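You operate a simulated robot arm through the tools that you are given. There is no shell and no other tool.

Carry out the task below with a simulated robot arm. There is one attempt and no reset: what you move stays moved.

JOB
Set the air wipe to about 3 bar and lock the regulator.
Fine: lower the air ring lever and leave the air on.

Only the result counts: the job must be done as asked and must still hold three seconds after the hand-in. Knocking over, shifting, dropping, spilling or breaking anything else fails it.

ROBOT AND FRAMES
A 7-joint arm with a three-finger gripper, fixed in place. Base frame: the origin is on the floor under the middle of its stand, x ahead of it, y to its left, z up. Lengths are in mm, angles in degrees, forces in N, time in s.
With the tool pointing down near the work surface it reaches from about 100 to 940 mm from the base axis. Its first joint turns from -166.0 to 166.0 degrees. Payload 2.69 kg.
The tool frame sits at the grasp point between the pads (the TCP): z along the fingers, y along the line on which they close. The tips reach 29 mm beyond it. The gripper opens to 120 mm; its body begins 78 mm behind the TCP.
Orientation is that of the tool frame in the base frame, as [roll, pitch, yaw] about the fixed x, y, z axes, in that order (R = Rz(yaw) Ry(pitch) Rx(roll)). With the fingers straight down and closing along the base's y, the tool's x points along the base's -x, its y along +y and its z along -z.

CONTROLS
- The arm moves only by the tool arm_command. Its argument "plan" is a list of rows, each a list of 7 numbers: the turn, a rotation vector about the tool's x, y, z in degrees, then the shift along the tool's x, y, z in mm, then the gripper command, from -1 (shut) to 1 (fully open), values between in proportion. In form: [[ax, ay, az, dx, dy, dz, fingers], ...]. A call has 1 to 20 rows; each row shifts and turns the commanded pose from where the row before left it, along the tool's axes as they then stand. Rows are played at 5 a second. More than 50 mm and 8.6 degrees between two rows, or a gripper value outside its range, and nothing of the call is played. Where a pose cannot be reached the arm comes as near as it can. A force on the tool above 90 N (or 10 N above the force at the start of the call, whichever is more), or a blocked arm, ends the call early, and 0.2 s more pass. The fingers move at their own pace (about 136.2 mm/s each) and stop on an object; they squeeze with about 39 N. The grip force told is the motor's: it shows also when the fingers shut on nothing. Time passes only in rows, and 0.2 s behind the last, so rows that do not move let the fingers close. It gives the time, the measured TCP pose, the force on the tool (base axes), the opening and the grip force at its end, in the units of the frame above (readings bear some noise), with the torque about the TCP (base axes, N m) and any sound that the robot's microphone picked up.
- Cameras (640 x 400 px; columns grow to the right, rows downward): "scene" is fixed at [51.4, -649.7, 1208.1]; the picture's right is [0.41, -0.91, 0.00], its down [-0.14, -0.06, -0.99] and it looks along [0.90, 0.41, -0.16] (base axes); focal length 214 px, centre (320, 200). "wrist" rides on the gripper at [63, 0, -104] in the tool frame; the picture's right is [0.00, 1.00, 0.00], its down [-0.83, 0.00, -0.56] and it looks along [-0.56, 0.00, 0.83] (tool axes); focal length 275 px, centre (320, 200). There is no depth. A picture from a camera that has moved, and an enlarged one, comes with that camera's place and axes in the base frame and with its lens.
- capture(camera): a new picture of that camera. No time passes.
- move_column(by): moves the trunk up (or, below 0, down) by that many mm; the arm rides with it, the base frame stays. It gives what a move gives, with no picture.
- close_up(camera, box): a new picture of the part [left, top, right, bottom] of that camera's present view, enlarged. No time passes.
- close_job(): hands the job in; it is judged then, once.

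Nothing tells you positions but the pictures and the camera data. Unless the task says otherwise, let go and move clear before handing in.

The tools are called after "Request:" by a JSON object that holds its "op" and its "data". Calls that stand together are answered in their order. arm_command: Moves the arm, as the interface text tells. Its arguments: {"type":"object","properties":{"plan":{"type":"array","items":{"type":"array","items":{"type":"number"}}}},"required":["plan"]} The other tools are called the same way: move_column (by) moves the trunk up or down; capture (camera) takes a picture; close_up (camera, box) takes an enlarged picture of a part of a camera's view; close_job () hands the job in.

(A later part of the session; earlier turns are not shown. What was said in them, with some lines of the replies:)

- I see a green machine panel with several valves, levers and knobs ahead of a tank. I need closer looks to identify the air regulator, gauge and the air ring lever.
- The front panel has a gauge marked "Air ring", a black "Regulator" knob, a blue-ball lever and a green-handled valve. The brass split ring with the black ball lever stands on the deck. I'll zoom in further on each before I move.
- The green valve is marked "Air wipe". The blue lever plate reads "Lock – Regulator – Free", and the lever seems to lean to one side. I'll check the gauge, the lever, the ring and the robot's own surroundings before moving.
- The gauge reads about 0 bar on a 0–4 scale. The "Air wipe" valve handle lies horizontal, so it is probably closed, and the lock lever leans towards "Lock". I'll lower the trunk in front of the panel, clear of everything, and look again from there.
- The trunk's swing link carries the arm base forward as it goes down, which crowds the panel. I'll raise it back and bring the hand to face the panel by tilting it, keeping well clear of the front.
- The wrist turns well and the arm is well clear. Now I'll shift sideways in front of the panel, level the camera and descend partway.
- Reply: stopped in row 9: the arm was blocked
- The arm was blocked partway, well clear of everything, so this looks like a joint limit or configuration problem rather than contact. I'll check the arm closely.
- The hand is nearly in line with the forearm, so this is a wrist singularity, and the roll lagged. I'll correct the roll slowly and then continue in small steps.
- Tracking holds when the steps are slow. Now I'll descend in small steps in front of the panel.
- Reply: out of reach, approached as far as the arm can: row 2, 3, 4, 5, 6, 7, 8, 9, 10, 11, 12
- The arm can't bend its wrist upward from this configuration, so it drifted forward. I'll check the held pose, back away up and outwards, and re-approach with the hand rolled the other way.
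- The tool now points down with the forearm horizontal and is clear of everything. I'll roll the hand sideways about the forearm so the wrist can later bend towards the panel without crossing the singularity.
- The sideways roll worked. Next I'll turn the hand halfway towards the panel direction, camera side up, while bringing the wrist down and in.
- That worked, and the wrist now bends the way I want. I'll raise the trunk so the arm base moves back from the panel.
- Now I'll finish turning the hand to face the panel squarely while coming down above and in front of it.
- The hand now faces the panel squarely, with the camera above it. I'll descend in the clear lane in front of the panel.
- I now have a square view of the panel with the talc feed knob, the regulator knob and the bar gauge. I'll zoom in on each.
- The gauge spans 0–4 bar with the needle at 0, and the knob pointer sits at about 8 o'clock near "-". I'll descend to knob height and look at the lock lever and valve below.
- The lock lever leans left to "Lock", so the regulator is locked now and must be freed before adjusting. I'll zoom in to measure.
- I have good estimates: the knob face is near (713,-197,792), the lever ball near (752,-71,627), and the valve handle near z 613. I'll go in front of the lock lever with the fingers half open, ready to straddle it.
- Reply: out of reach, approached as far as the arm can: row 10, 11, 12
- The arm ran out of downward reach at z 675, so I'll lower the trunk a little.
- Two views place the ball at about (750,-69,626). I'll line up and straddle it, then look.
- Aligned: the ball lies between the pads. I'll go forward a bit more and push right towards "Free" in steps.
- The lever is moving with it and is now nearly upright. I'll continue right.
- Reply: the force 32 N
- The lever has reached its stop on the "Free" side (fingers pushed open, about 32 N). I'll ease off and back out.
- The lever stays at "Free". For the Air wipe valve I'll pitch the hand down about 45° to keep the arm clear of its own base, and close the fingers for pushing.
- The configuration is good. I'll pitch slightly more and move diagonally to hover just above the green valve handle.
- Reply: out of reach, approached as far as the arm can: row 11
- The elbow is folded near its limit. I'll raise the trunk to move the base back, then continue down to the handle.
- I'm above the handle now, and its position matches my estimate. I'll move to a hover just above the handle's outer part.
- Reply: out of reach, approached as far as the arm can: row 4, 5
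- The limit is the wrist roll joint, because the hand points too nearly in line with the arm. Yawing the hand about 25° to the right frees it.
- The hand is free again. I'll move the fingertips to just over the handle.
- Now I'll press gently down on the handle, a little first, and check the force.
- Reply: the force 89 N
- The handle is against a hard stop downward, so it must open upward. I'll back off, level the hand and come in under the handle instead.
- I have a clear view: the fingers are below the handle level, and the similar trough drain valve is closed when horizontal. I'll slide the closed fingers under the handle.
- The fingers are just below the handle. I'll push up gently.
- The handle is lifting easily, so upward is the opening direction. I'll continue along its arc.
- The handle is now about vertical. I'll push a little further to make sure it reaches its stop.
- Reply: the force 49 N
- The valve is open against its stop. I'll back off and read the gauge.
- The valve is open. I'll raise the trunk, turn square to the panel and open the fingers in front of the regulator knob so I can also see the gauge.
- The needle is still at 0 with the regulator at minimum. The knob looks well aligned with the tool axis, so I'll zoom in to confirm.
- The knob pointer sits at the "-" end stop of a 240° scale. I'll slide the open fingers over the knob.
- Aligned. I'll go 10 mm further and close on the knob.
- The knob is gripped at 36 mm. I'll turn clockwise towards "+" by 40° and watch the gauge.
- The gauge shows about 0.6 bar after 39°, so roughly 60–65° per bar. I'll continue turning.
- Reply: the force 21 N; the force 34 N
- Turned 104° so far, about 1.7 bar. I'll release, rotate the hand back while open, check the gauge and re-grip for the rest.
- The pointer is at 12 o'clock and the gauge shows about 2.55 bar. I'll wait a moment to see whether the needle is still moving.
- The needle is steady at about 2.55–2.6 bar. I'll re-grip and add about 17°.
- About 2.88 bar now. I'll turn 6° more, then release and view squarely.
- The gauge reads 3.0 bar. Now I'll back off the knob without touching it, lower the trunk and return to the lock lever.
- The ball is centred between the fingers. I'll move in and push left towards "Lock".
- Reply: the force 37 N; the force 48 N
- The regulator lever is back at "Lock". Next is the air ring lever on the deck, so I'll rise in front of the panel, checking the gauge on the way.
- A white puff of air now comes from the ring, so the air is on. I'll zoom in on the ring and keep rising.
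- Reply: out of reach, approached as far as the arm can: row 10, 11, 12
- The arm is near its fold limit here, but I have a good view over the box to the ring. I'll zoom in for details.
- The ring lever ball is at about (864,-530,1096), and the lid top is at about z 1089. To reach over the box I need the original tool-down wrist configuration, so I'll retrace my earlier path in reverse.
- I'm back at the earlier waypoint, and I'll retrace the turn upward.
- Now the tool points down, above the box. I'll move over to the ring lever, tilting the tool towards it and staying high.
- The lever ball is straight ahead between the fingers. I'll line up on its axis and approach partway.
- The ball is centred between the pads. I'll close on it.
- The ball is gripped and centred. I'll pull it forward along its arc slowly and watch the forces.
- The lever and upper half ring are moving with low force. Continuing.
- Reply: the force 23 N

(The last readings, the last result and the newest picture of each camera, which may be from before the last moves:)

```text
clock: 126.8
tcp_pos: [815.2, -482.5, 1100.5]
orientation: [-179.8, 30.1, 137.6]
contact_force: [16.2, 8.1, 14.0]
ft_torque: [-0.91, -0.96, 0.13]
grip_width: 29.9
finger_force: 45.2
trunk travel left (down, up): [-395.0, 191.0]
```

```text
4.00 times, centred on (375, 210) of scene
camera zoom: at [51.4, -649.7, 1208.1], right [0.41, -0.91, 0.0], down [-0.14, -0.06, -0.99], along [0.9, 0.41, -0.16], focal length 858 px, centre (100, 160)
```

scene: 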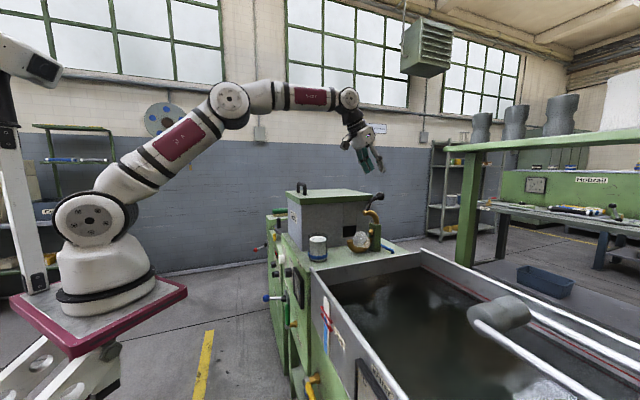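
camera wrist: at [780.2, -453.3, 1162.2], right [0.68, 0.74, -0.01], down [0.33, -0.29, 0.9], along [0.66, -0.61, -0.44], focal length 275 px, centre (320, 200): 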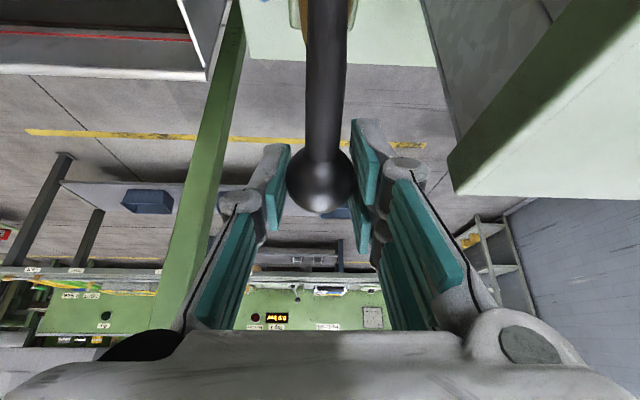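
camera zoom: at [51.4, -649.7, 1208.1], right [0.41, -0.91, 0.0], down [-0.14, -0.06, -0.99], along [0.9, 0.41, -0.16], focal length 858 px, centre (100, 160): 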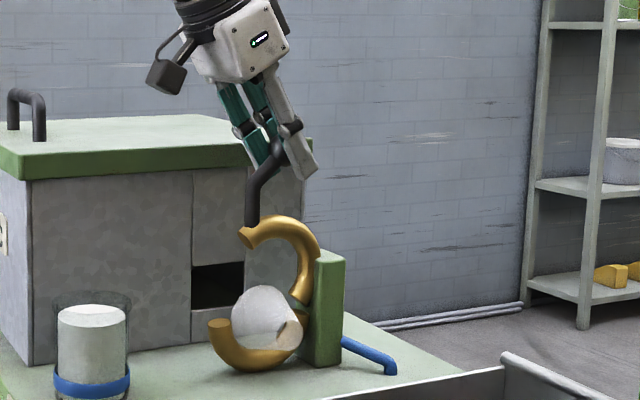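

Request:
{"op": "arm_command", "data": {"plan": [[0, 0, 0, 8.3, 1, -3.1, -1], [0, 0, 0, 8.9, 0.5, -1.7, -1], [0, 0, 0, 9.0, 0.4, -1.1, -1], [0, 0, 0, 9.0, 0.4, -0.6, -1]]}}

Request:
{"op": "close_up", "data": {"camera": "scene", "box": [330, 160, 420, 260]}}

```text
clock: 127.8
tcp_pos: [790.7, -460.3, 1086.7]
orientation: [-179.7, 29.9, 137.6]
contact_force: [19.5, 9.9, 7.0]
ft_torque: [-0.93, -0.94, 0.07]
grip_width: 30.1
finger_force: 44.7
trunk travel left (down, up): [-395.0, 191.0]
```

```text
4.00 times, centred on (375, 210) of scene
camera zoom: at [51.4, -649.7, 1208.1], right [0.41, -0.91, 0.0], down [-0.14, -0.06, -0.99], along [0.9, 0.41, -0.16], focal length 858 px, centre (100, 160)
```

zoom: 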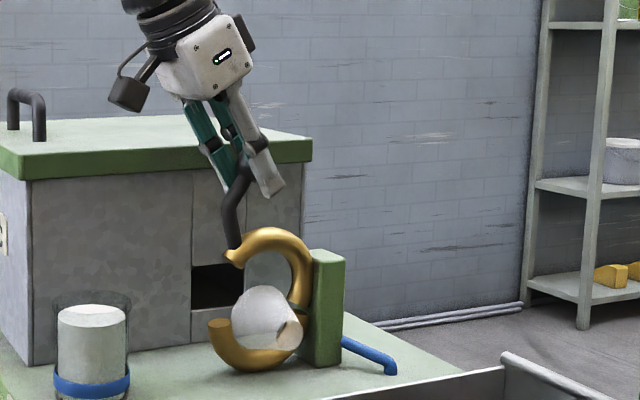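

Request:
{"op": "arm_command", "data": {"plan": [[0, 0, 0, 9.0, 1.5, 0, -1], [0, 0, 0, 9.0, 0.5, 0.5, -1], [0, 0, 0, 9.0, 0.3, 1.1, -1], [0, 0, 0, 8.9, 0.3, 1.6, -1]]}}

Request:
{"op": "capture", "data": {"camera": "wrist"}}

Request:
{"op": "close_up", "data": {"camera": "scene", "box": [310, 140, 420, 260]}}

```text
clock: 128.8
tcp_pos: [770.6, -438.1, 1065.5]
orientation: [-179.6, 30.0, 137.5]
contact_force: [14.3, 5.7, 5.3]
ft_torque: [-0.91, -0.95, 0.06]
grip_width: 30.1
finger_force: 44.9
trunk travel left (down, up): [-395.0, 191.0]
```

```text
taken
camera wrist: at [691.7, -364.9, 1125.4], right [0.68, 0.74, -0.01], down [0.33, -0.29, 0.9], along [0.66, -0.61, -0.44], focal length 275 px, centre (320, 200)
```

wrist: 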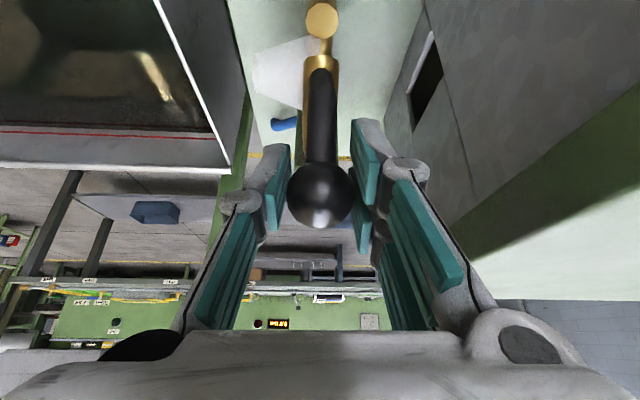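

```text
3.33 times, centred on (365, 200) of scene
camera zoom: at [51.4, -649.7, 1208.1], right [0.41, -0.91, 0.0], down [-0.14, -0.06, -0.99], along [0.9, 0.41, -0.16], focal length 715 px, centre (170, 200)
```

zoom: 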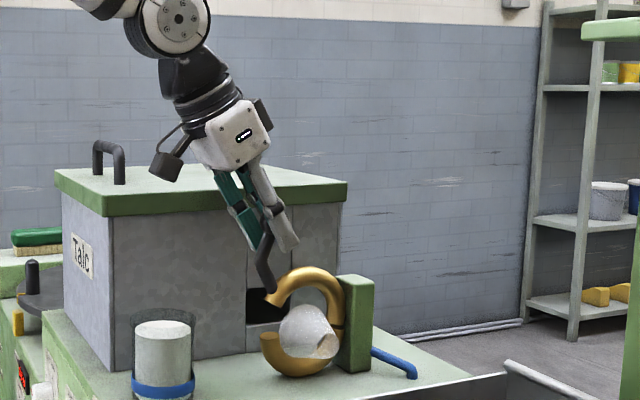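

The ring is closing nicely and there is still clearance to the lid. Continuing down.

Request:
{"op": "arm_command", "data": {"plan": [[0, 0, 0, 8.8, 0.5, 2.1, -1], [0, 0, 0, 8.6, 0.3, 2.7, -1], [0, 0, 0, 8.5, 0.2, 3.2, -1], [0, 0, 0, 8.2, 0.2, 3.7, -1]]}}

Request:
{"op": "capture", "data": {"camera": "wrist"}}

Request:
{"op": "close_up", "data": {"camera": "scene", "box": [310, 140, 420, 260]}}

```text
clock: 129.8
tcp_pos: [755.3, -420.8, 1038.0]
orientation: [-179.5, 30.0, 137.5]
contact_force: [5.3, 7.7, 10.3]
ft_torque: [-0.96, -0.95, 0.06]
grip_width: 29.6
finger_force: 44.7
trunk travel left (down, up): [-395.0, 191.0]
```

```text
taken
camera wrist: at [674.8, -348.1, 1098.3], right [0.68, 0.74, -0.01], down [0.33, -0.29, 0.9], along [0.66, -0.61, -0.44], focal length 275 px, centre (320, 200)
```

wrist: 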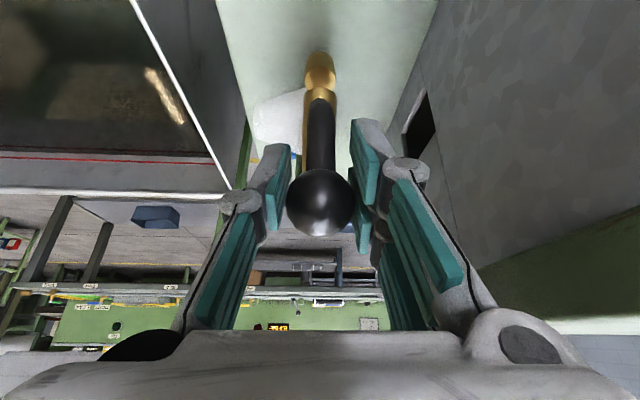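

```text
3.33 times, centred on (365, 200) of scene
camera zoom: at [51.4, -649.7, 1208.1], right [0.41, -0.91, 0.0], down [-0.14, -0.06, -0.99], along [0.9, 0.41, -0.16], focal length 715 px, centre (170, 200)
```

zoom: 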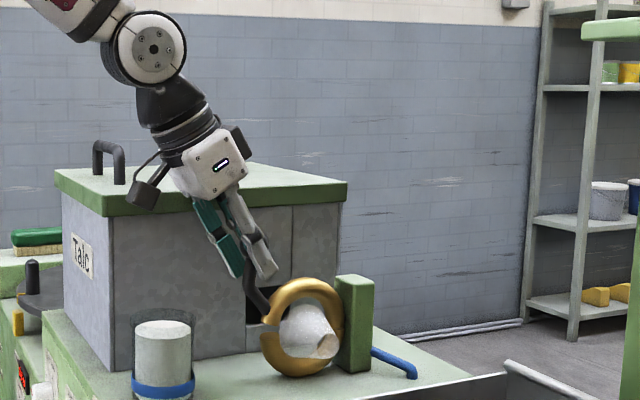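

Request:
{"op": "arm_command", "data": {"plan": [[0, 0, 0, 8.0, 0.2, 4.2, -1], [0, 0, 0, 5, 0.1, 3.1, -1]]}}

Request:
{"op": "close_up", "data": {"camera": "scene", "box": [330, 190, 400, 260]}}

```text
clock: 130.4
tcp_pos: [746.2, -417.2, 1025.6]
orientation: [-179.6, 29.9, 137.5]
contact_force: [3.7, 8.1, 10.2]
ft_torque: [-0.95, -0.9, 0.04]
grip_width: 29.9
finger_force: 44.9
trunk travel left (down, up): [-395.0, 191.0]
```

```text
5.71 times, centred on (365, 225) of scene
camera zoom: at [51.4, -649.7, 1208.1], right [0.41, -0.91, 0.0], down [-0.14, -0.06, -0.99], along [0.9, 0.41, -0.16], focal length 1226 px, centre (63, 57)
```

zoom: 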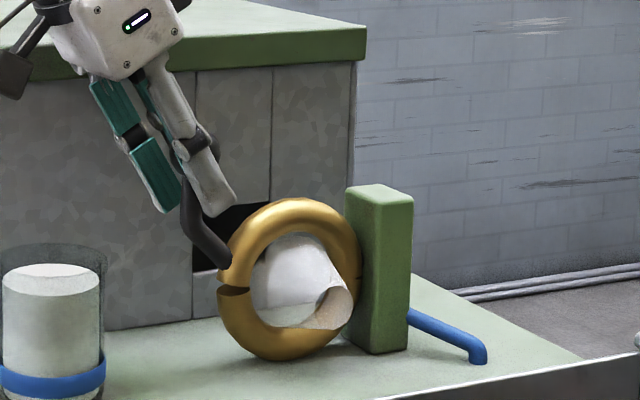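

Only a small gap remains. I'll press the last bit gently.

Request:
{"op": "arm_command", "data": {"plan": [[0, 0, 0, 5.4, 0.1, 3.5, -1], [0, 0, 0, 5.3, 0.1, 3.7, -1]]}}

Request:
{"op": "close_up", "data": {"camera": "scene", "box": [330, 190, 400, 260]}}

```text
clock: 131.0
tcp_pos: [744.6, -413.7, 1017.0]
orientation: [-179.5, 30.2, 137.4]
contact_force: [10.0, 5.5, 25.7]
ft_torque: [0.34, 0.43, 0.01]
grip_width: 29.4
finger_force: 44.8
trunk travel left (down, up): [-395.0, 191.0]
```

```text
5.71 times, centred on (365, 225) of scene
camera zoom: at [51.4, -649.7, 1208.1], right [0.41, -0.91, 0.0], down [-0.14, -0.06, -0.99], along [0.9, 0.41, -0.16], focal length 1226 px, centre (63, 57)
```

zoom: 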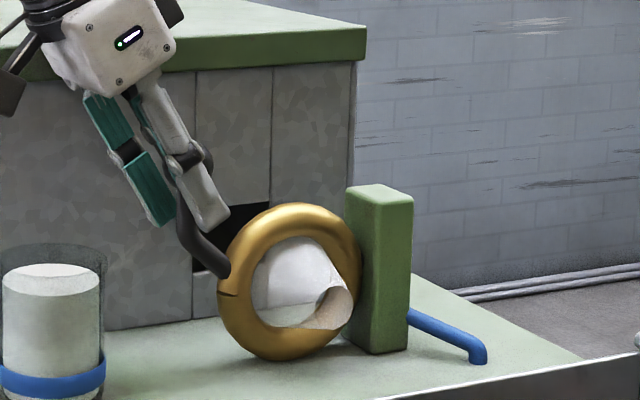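

The ring looks closed, with only a thin seam. I'll press a touch more to make sure it sits on the stop.

Request:
{"op": "arm_command", "data": {"plan": [[0, 0, 0, 2.5, 0, 2.5, -1], [0, 0, 0, 1.5, 0, 1.5, -1], [0, 0, 0, 0, 0, 0, -1]]}}

Request:
{"op": "close_up", "data": {"camera": "scene", "box": [330, 190, 400, 260]}}

Request:
{"op": "capture", "data": {"camera": "wrist"}}

```text
clock: 131.8
tcp_pos: [743.9, -408.8, 1006.1]
orientation: [-179.6, 29.6, 137.6]
contact_force: [7.8, 15.0, 5.7]
ft_torque: [0.05, 0.4, 0.29]
grip_width: 26.4
finger_force: 45.6
trunk travel left (down, up): [-395.0, 191.0]
```

```text
5.71 times, centred on (365, 225) of scene
camera zoom: at [51.4, -649.7, 1208.1], right [0.41, -0.91, 0.0], down [-0.14, -0.06, -0.99], along [0.9, 0.41, -0.16], focal length 1226 px, centre (63, 57)
```

zoom: 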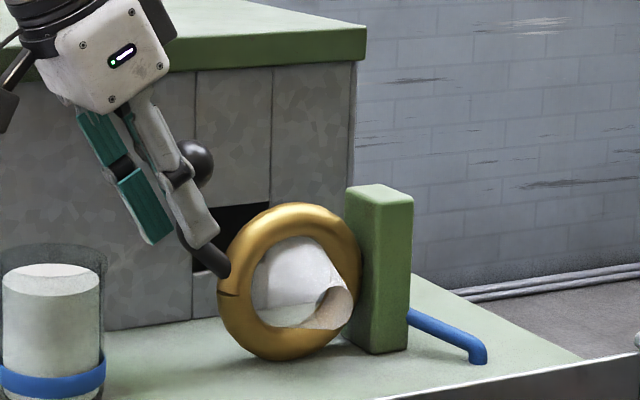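

```text
taken
camera wrist: at [663.9, -335.8, 1066.4], right [0.67, 0.74, -0.01], down [0.34, -0.3, 0.89], along [0.66, -0.6, -0.45], focal length 275 px, centre (320, 200)
```

wrist: 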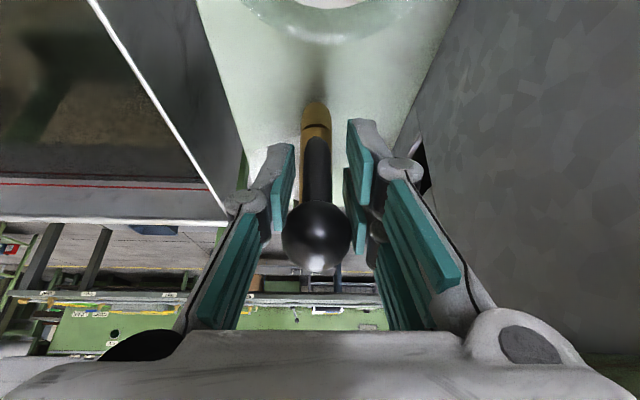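

The pads slid past the ball while the ring stayed closed. I'll open and retreat up and back.

Request:
{"op": "arm_command", "data": {"plan": [[0, 0, 0, 0, 0, 0, -0.1], [0, 0, 0, 0, 0, 0, -0.1], [0, 0, 0, 0, 0, -8, -0.1], [0, 0, 0, 0, 0, -12, -0.1], [0, 0, 0, 0, 0, -15, -0.1], [0, 0, 0, 0, 0, -20, -0.1], [0, 0, 0, 0, 0, -25, -0.1], [0, 0, 0, 0, 0, -25, -0.1]]}}

Request:
{"op": "capture", "data": {"camera": "wrist"}}

Request:
{"op": "close_up", "data": {"camera": "scene", "box": [310, 170, 410, 260]}}

```text
clock: 133.6
tcp_pos: [705.2, -375.6, 1100.3]
orientation: [-179.5, 29.9, 137.5]
contact_force: [-0.1, 0.1, -0.5]
ft_torque: [0.04, -0.01, -0.01]
grip_width: 54.0
finger_force: 0.2
trunk travel left (down, up): [-395.0, 191.0]
```

```text
taken
camera wrist: at [626.1, -301.7, 1159.1], right [0.68, 0.74, -0.01], down [0.33, -0.29, 0.9], along [0.66, -0.61, -0.44], focal length 275 px, centre (320, 200)
```

wrist: 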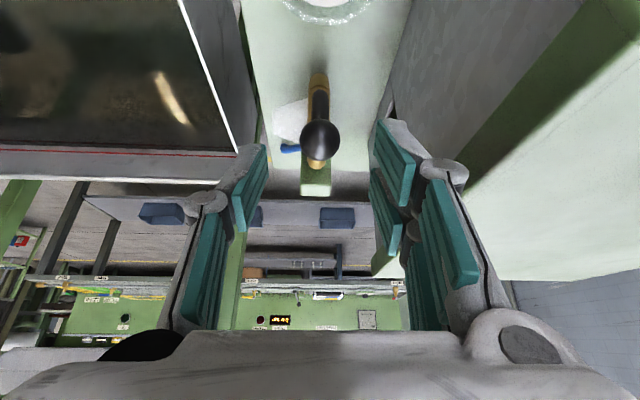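

```text
4.44 times, centred on (360, 215) of scene
camera zoom: at [51.4, -649.7, 1208.1], right [0.41, -0.91, 0.0], down [-0.14, -0.06, -0.99], along [0.9, 0.41, -0.16], focal length 953 px, centre (142, 133)
```

zoom: 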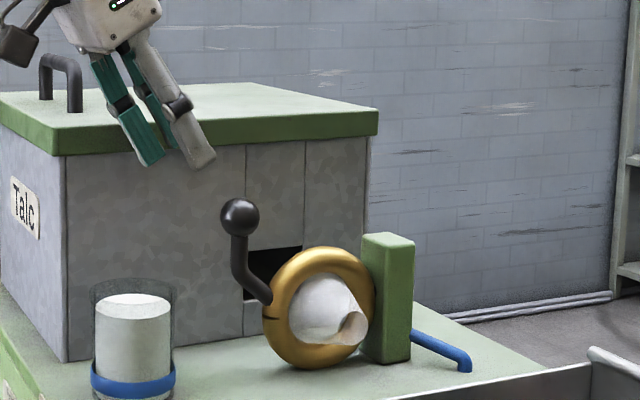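

Request:
{"op": "close_up", "data": {"camera": "scene", "box": [362, 220, 402, 256]}}

Request:
{"op": "close_up", "data": {"camera": "wrist", "box": [260, 50, 380, 210]}}

Request:
{"op": "close_up", "data": {"camera": "scene", "box": [260, 250, 330, 330]}}

```text
11.11 times, centred on (382, 238) of scene
camera zoom: at [51.4, -649.7, 1208.1], right [0.41, -0.91, 0.0], down [-0.14, -0.06, -0.99], along [0.9, 0.41, -0.16], focal length 2383 px, centre (-369, -222)
```

zoom: 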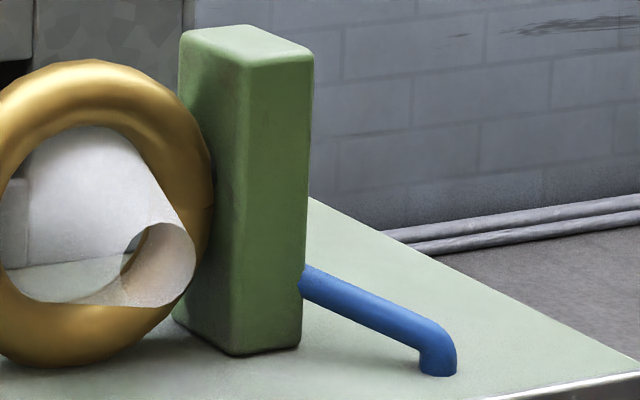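

```text
2.50 times, centred on (320, 130) of wrist
camera zoom: at [626.1, -301.7, 1159.1], right [0.68, 0.74, -0.01], down [0.33, -0.29, 0.9], along [0.66, -0.61, -0.44], focal length 688 px, centre (320, 375)
```

zoom: 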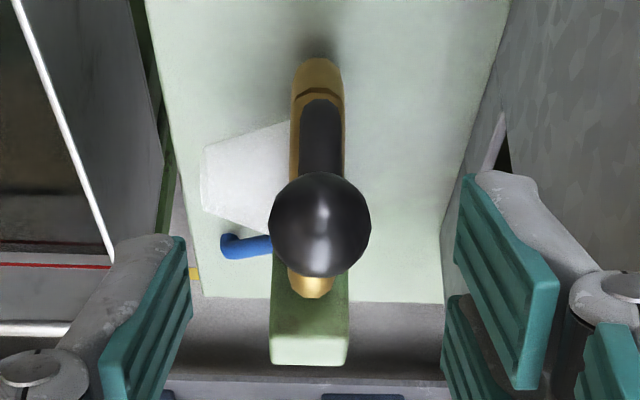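

```text
5.00 times, centred on (295, 290) of scene
camera zoom: at [51.4, -649.7, 1208.1], right [0.41, -0.91, 0.0], down [-0.14, -0.06, -0.99], along [0.9, 0.41, -0.16], focal length 1072 px, centre (445, -250)
```

zoom: 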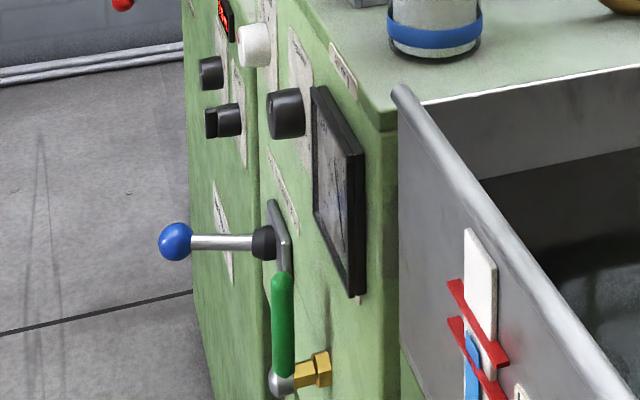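

Request:
{"op": "close_up", "data": {"camera": "scene", "box": [350, 205, 390, 255]}}

Request:
{"op": "close_up", "data": {"camera": "scene", "box": [295, 262, 320, 292]}}

```text
8.00 times, centred on (370, 230) of scene
camera zoom: at [51.4, -649.7, 1208.1], right [0.41, -0.91, 0.0], down [-0.14, -0.06, -0.99], along [0.9, 0.41, -0.16], focal length 1716 px, centre (-80, -40)
```

zoom: 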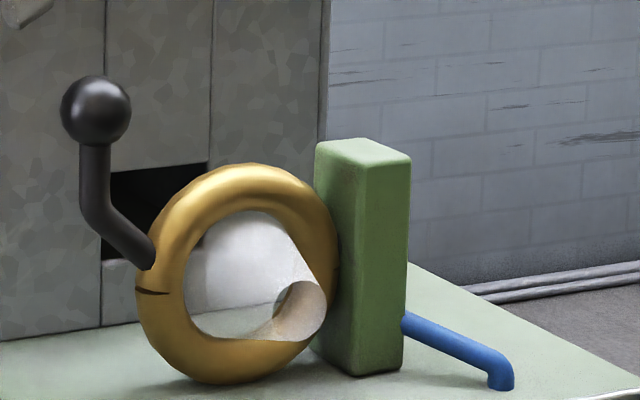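

```text
13.33 times, centred on (308, 277) of scene
camera zoom: at [51.4, -649.7, 1208.1], right [0.41, -0.91, 0.0], down [-0.14, -0.06, -0.99], along [0.9, 0.41, -0.16], focal length 2860 px, centre (487, -827)
```

zoom: 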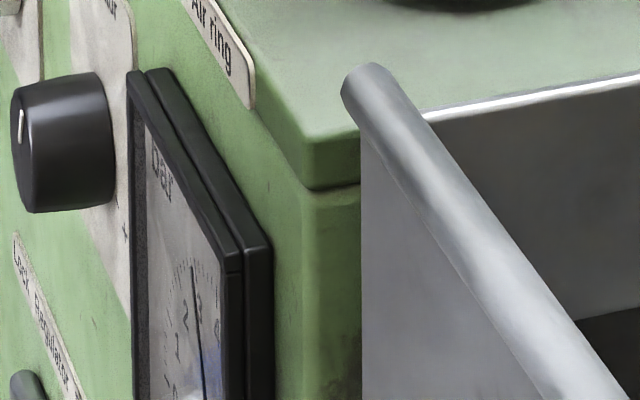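

The ring is closed, the lever is down and the jet is still on. I want a clear check of the gauge, so I'll move back in front of the panel with the camera above it.

Request:
{"op": "arm_command", "data": {"plan": [[0, 3.9, 0, 23.0, 1.5, -12.2, -0.1], [0, 3.9, 0, 23.8, 1.5, -10.6, -0.1], [0, 3.9, 0, 24.4, 1.5, -8.9, -0.1], [0, 3.9, 0, 24.9, 1.5, -7.4, -0.1], [0, 3.9, 0, 25.4, 1.5, -5.6, -0.1], [0, 3.9, 0, 25.7, 1.5, -3.8, -0.1], [0, 0, 0, 3, 0, 25, -0.1], [0, 0, 0, 3, 0, 25, -0.1], [0, 0, 0, 3, 0, 25, -0.1], [0, 0, 0, 3, 0, 25, -0.1]]}}

Request:
{"op": "capture", "data": {"camera": "wrist"}}

Request:
{"op": "capture", "data": {"camera": "scene"}}

```text
clock: 135.8
tcp_pos: [595.7, -262.7, 993.6]
orientation: [-179.7, 6.5, 137.3]
contact_force: [0.4, -0.3, 0.0]
ft_torque: [-0.04, -0.04, 0.01]
grip_width: 53.9
finger_force: 0.1
trunk travel left (down, up): [-395.0, 191.0]
```

```text
taken
camera wrist: at [540.2, -211.3, 1090.1], right [0.67, 0.74, -0.01], down [0.57, -0.51, 0.65], along [0.47, -0.44, -0.76], focal length 275 px, centre (320, 200)
```

wrist: 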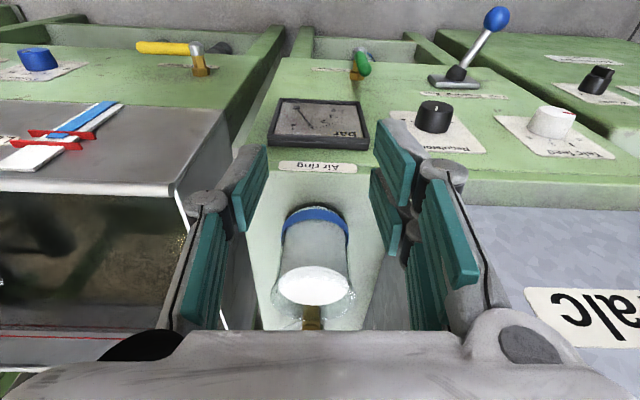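

```text
taken
```

scene: 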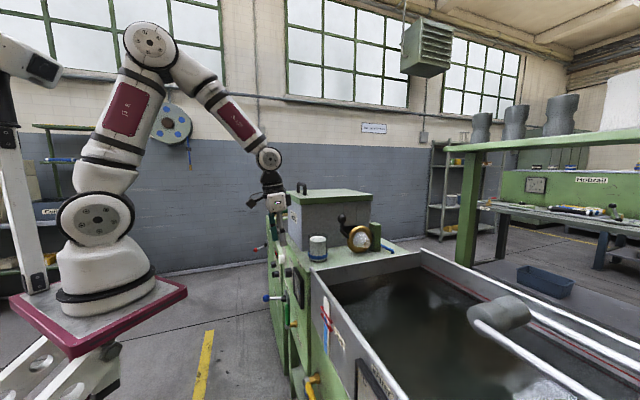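

Request:
{"op": "close_up", "data": {"camera": "wrist", "box": [265, 90, 375, 160]}}

Request:
{"op": "close_up", "data": {"camera": "wrist", "box": [380, 0, 540, 160]}}

```text
5.71 times, centred on (320, 125) of wrist
camera zoom: at [540.2, -211.3, 1090.1], right [0.67, 0.74, -0.01], down [0.57, -0.51, 0.65], along [0.47, -0.44, -0.76], focal length 1573 px, centre (320, 629)
```

zoom: 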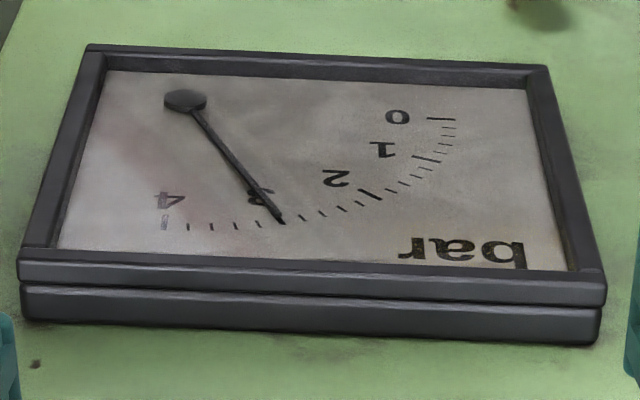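

```text
2.50 times, centred on (460, 80) of wrist
camera zoom: at [540.2, -211.3, 1090.1], right [0.67, 0.74, -0.01], down [0.57, -0.51, 0.65], along [0.47, -0.44, -0.76], focal length 688 px, centre (-30, 500)
```

zoom: 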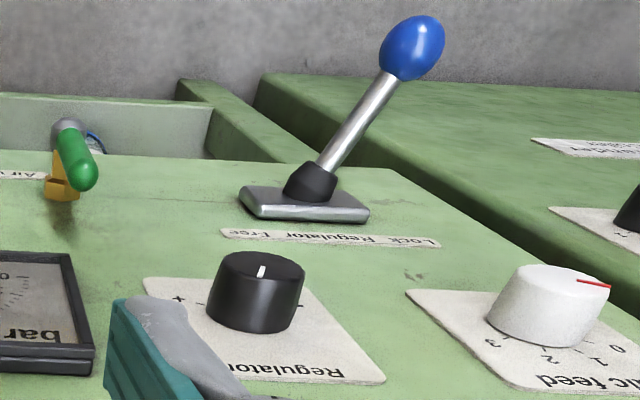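

Final state: the gauge is at 3.0 bar, the regulator lever is at "Lock", the Air wipe valve is open with the jet on, and the ring is lowered. I'll lift the hand clear and take one last look.

Request:
{"op": "arm_command", "data": {"plan": [[0, 0, 0, 3, 0, -25, -0.1], [0, 0, 0, 3, 0, -25, -0.1], [0, 0, 0, 3, 0, -25, -0.1], [0, 0, 0, 3, 0, -25, -0.1], [0, 0, 0, 3, 0, -25, -0.1], [0, 0, 0, 3, 0, -25, -0.1], [0, 0, 0, 0, 0, 0, -0.1], [0, 0, 0, 0, 0, 0, -0.1], [0, 0, 0, 0, 0, 0, -0.1]]}}

Request:
{"op": "capture", "data": {"camera": "scene"}}

Request:
{"op": "close_up", "data": {"camera": "scene", "box": [260, 170, 400, 340]}}

Request:
{"op": "capture", "data": {"camera": "wrist"}}

```text
clock: 137.8
tcp_pos: [569.6, -237.2, 1139.7]
orientation: [-179.5, 6.5, 137.2]
contact_force: [-0.2, -0.2, 0.9]
ft_torque: [0.05, -0.01, 0.0]
grip_width: 54.0
finger_force: 0.1
trunk travel left (down, up): [-395.0, 191.0]
```

```text
taken
```

scene: 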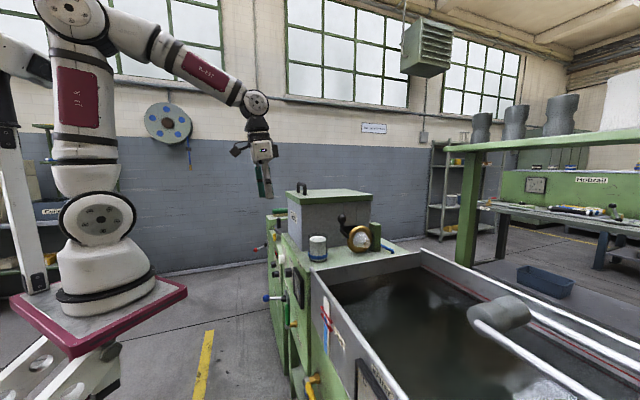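

```text
2.35 times, centred on (330, 255) of scene
camera zoom: at [51.4, -649.7, 1208.1], right [0.41, -0.91, 0.0], down [-0.14, -0.06, -0.99], along [0.9, 0.41, -0.16], focal length 505 px, centre (296, 71)
```

zoom: 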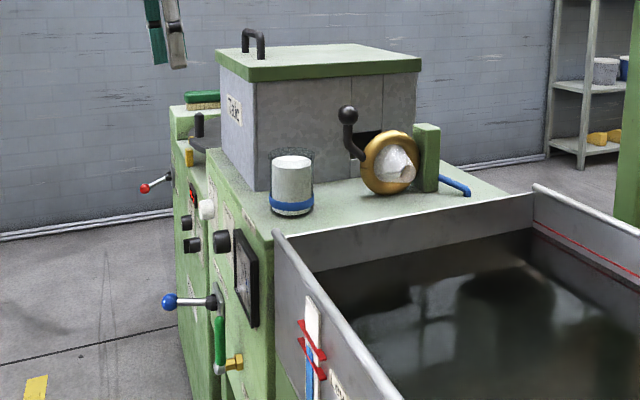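

```text
taken
camera wrist: at [514.9, -186.6, 1237.3], right [0.68, 0.74, -0.01], down [0.57, -0.51, 0.65], along [0.47, -0.44, -0.76], focal length 275 px, centre (320, 200)
```

wrist: 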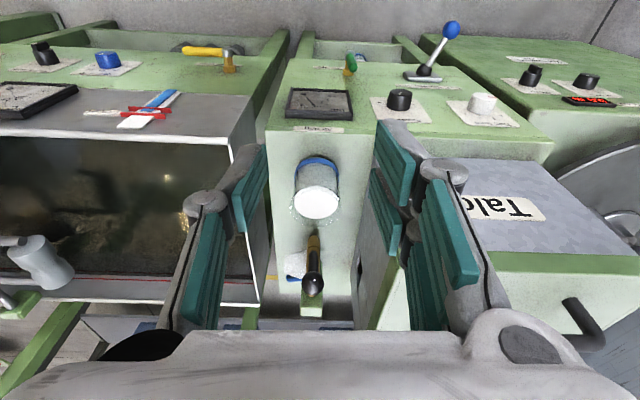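

The gauge reads 3.0 bar, the regulator is locked, the Air wipe valve is open with air flowing, and the ring lever is lowered. Nothing else has been disturbed and the hand is clear, so I'm handing in.

Request:
{"op": "close_job", "data": {}}

```text
The job is handed in.
```

I set the air wipe to about 3 bar, locked the regulator and lowered the air ring lever. The air is still on. I've handed the job in, but no verdict came back.

- **Pressure:** the gauge needle sat on the 3 bar mark when I last checked it, after the ring was closed.
- **Regulator:** it was locked at the start, so I moved the lever to "Free", turned the knob to 3 bar, then pushed the lever back to its "Lock" stop.
- **Air:** the green "Air wipe" valve was closed; I opened it to its stop. The jet from the ring was still blowing when I finished.
- **Air ring:** I lowered the lever until the two halves of the ring met. A thin seam, about 2 mm, still shows at the front. The ring would not close any further when I pressed harder, so I took that as its stop.

In my last pictures nothing else had moved, and the hand was clear of the machine.
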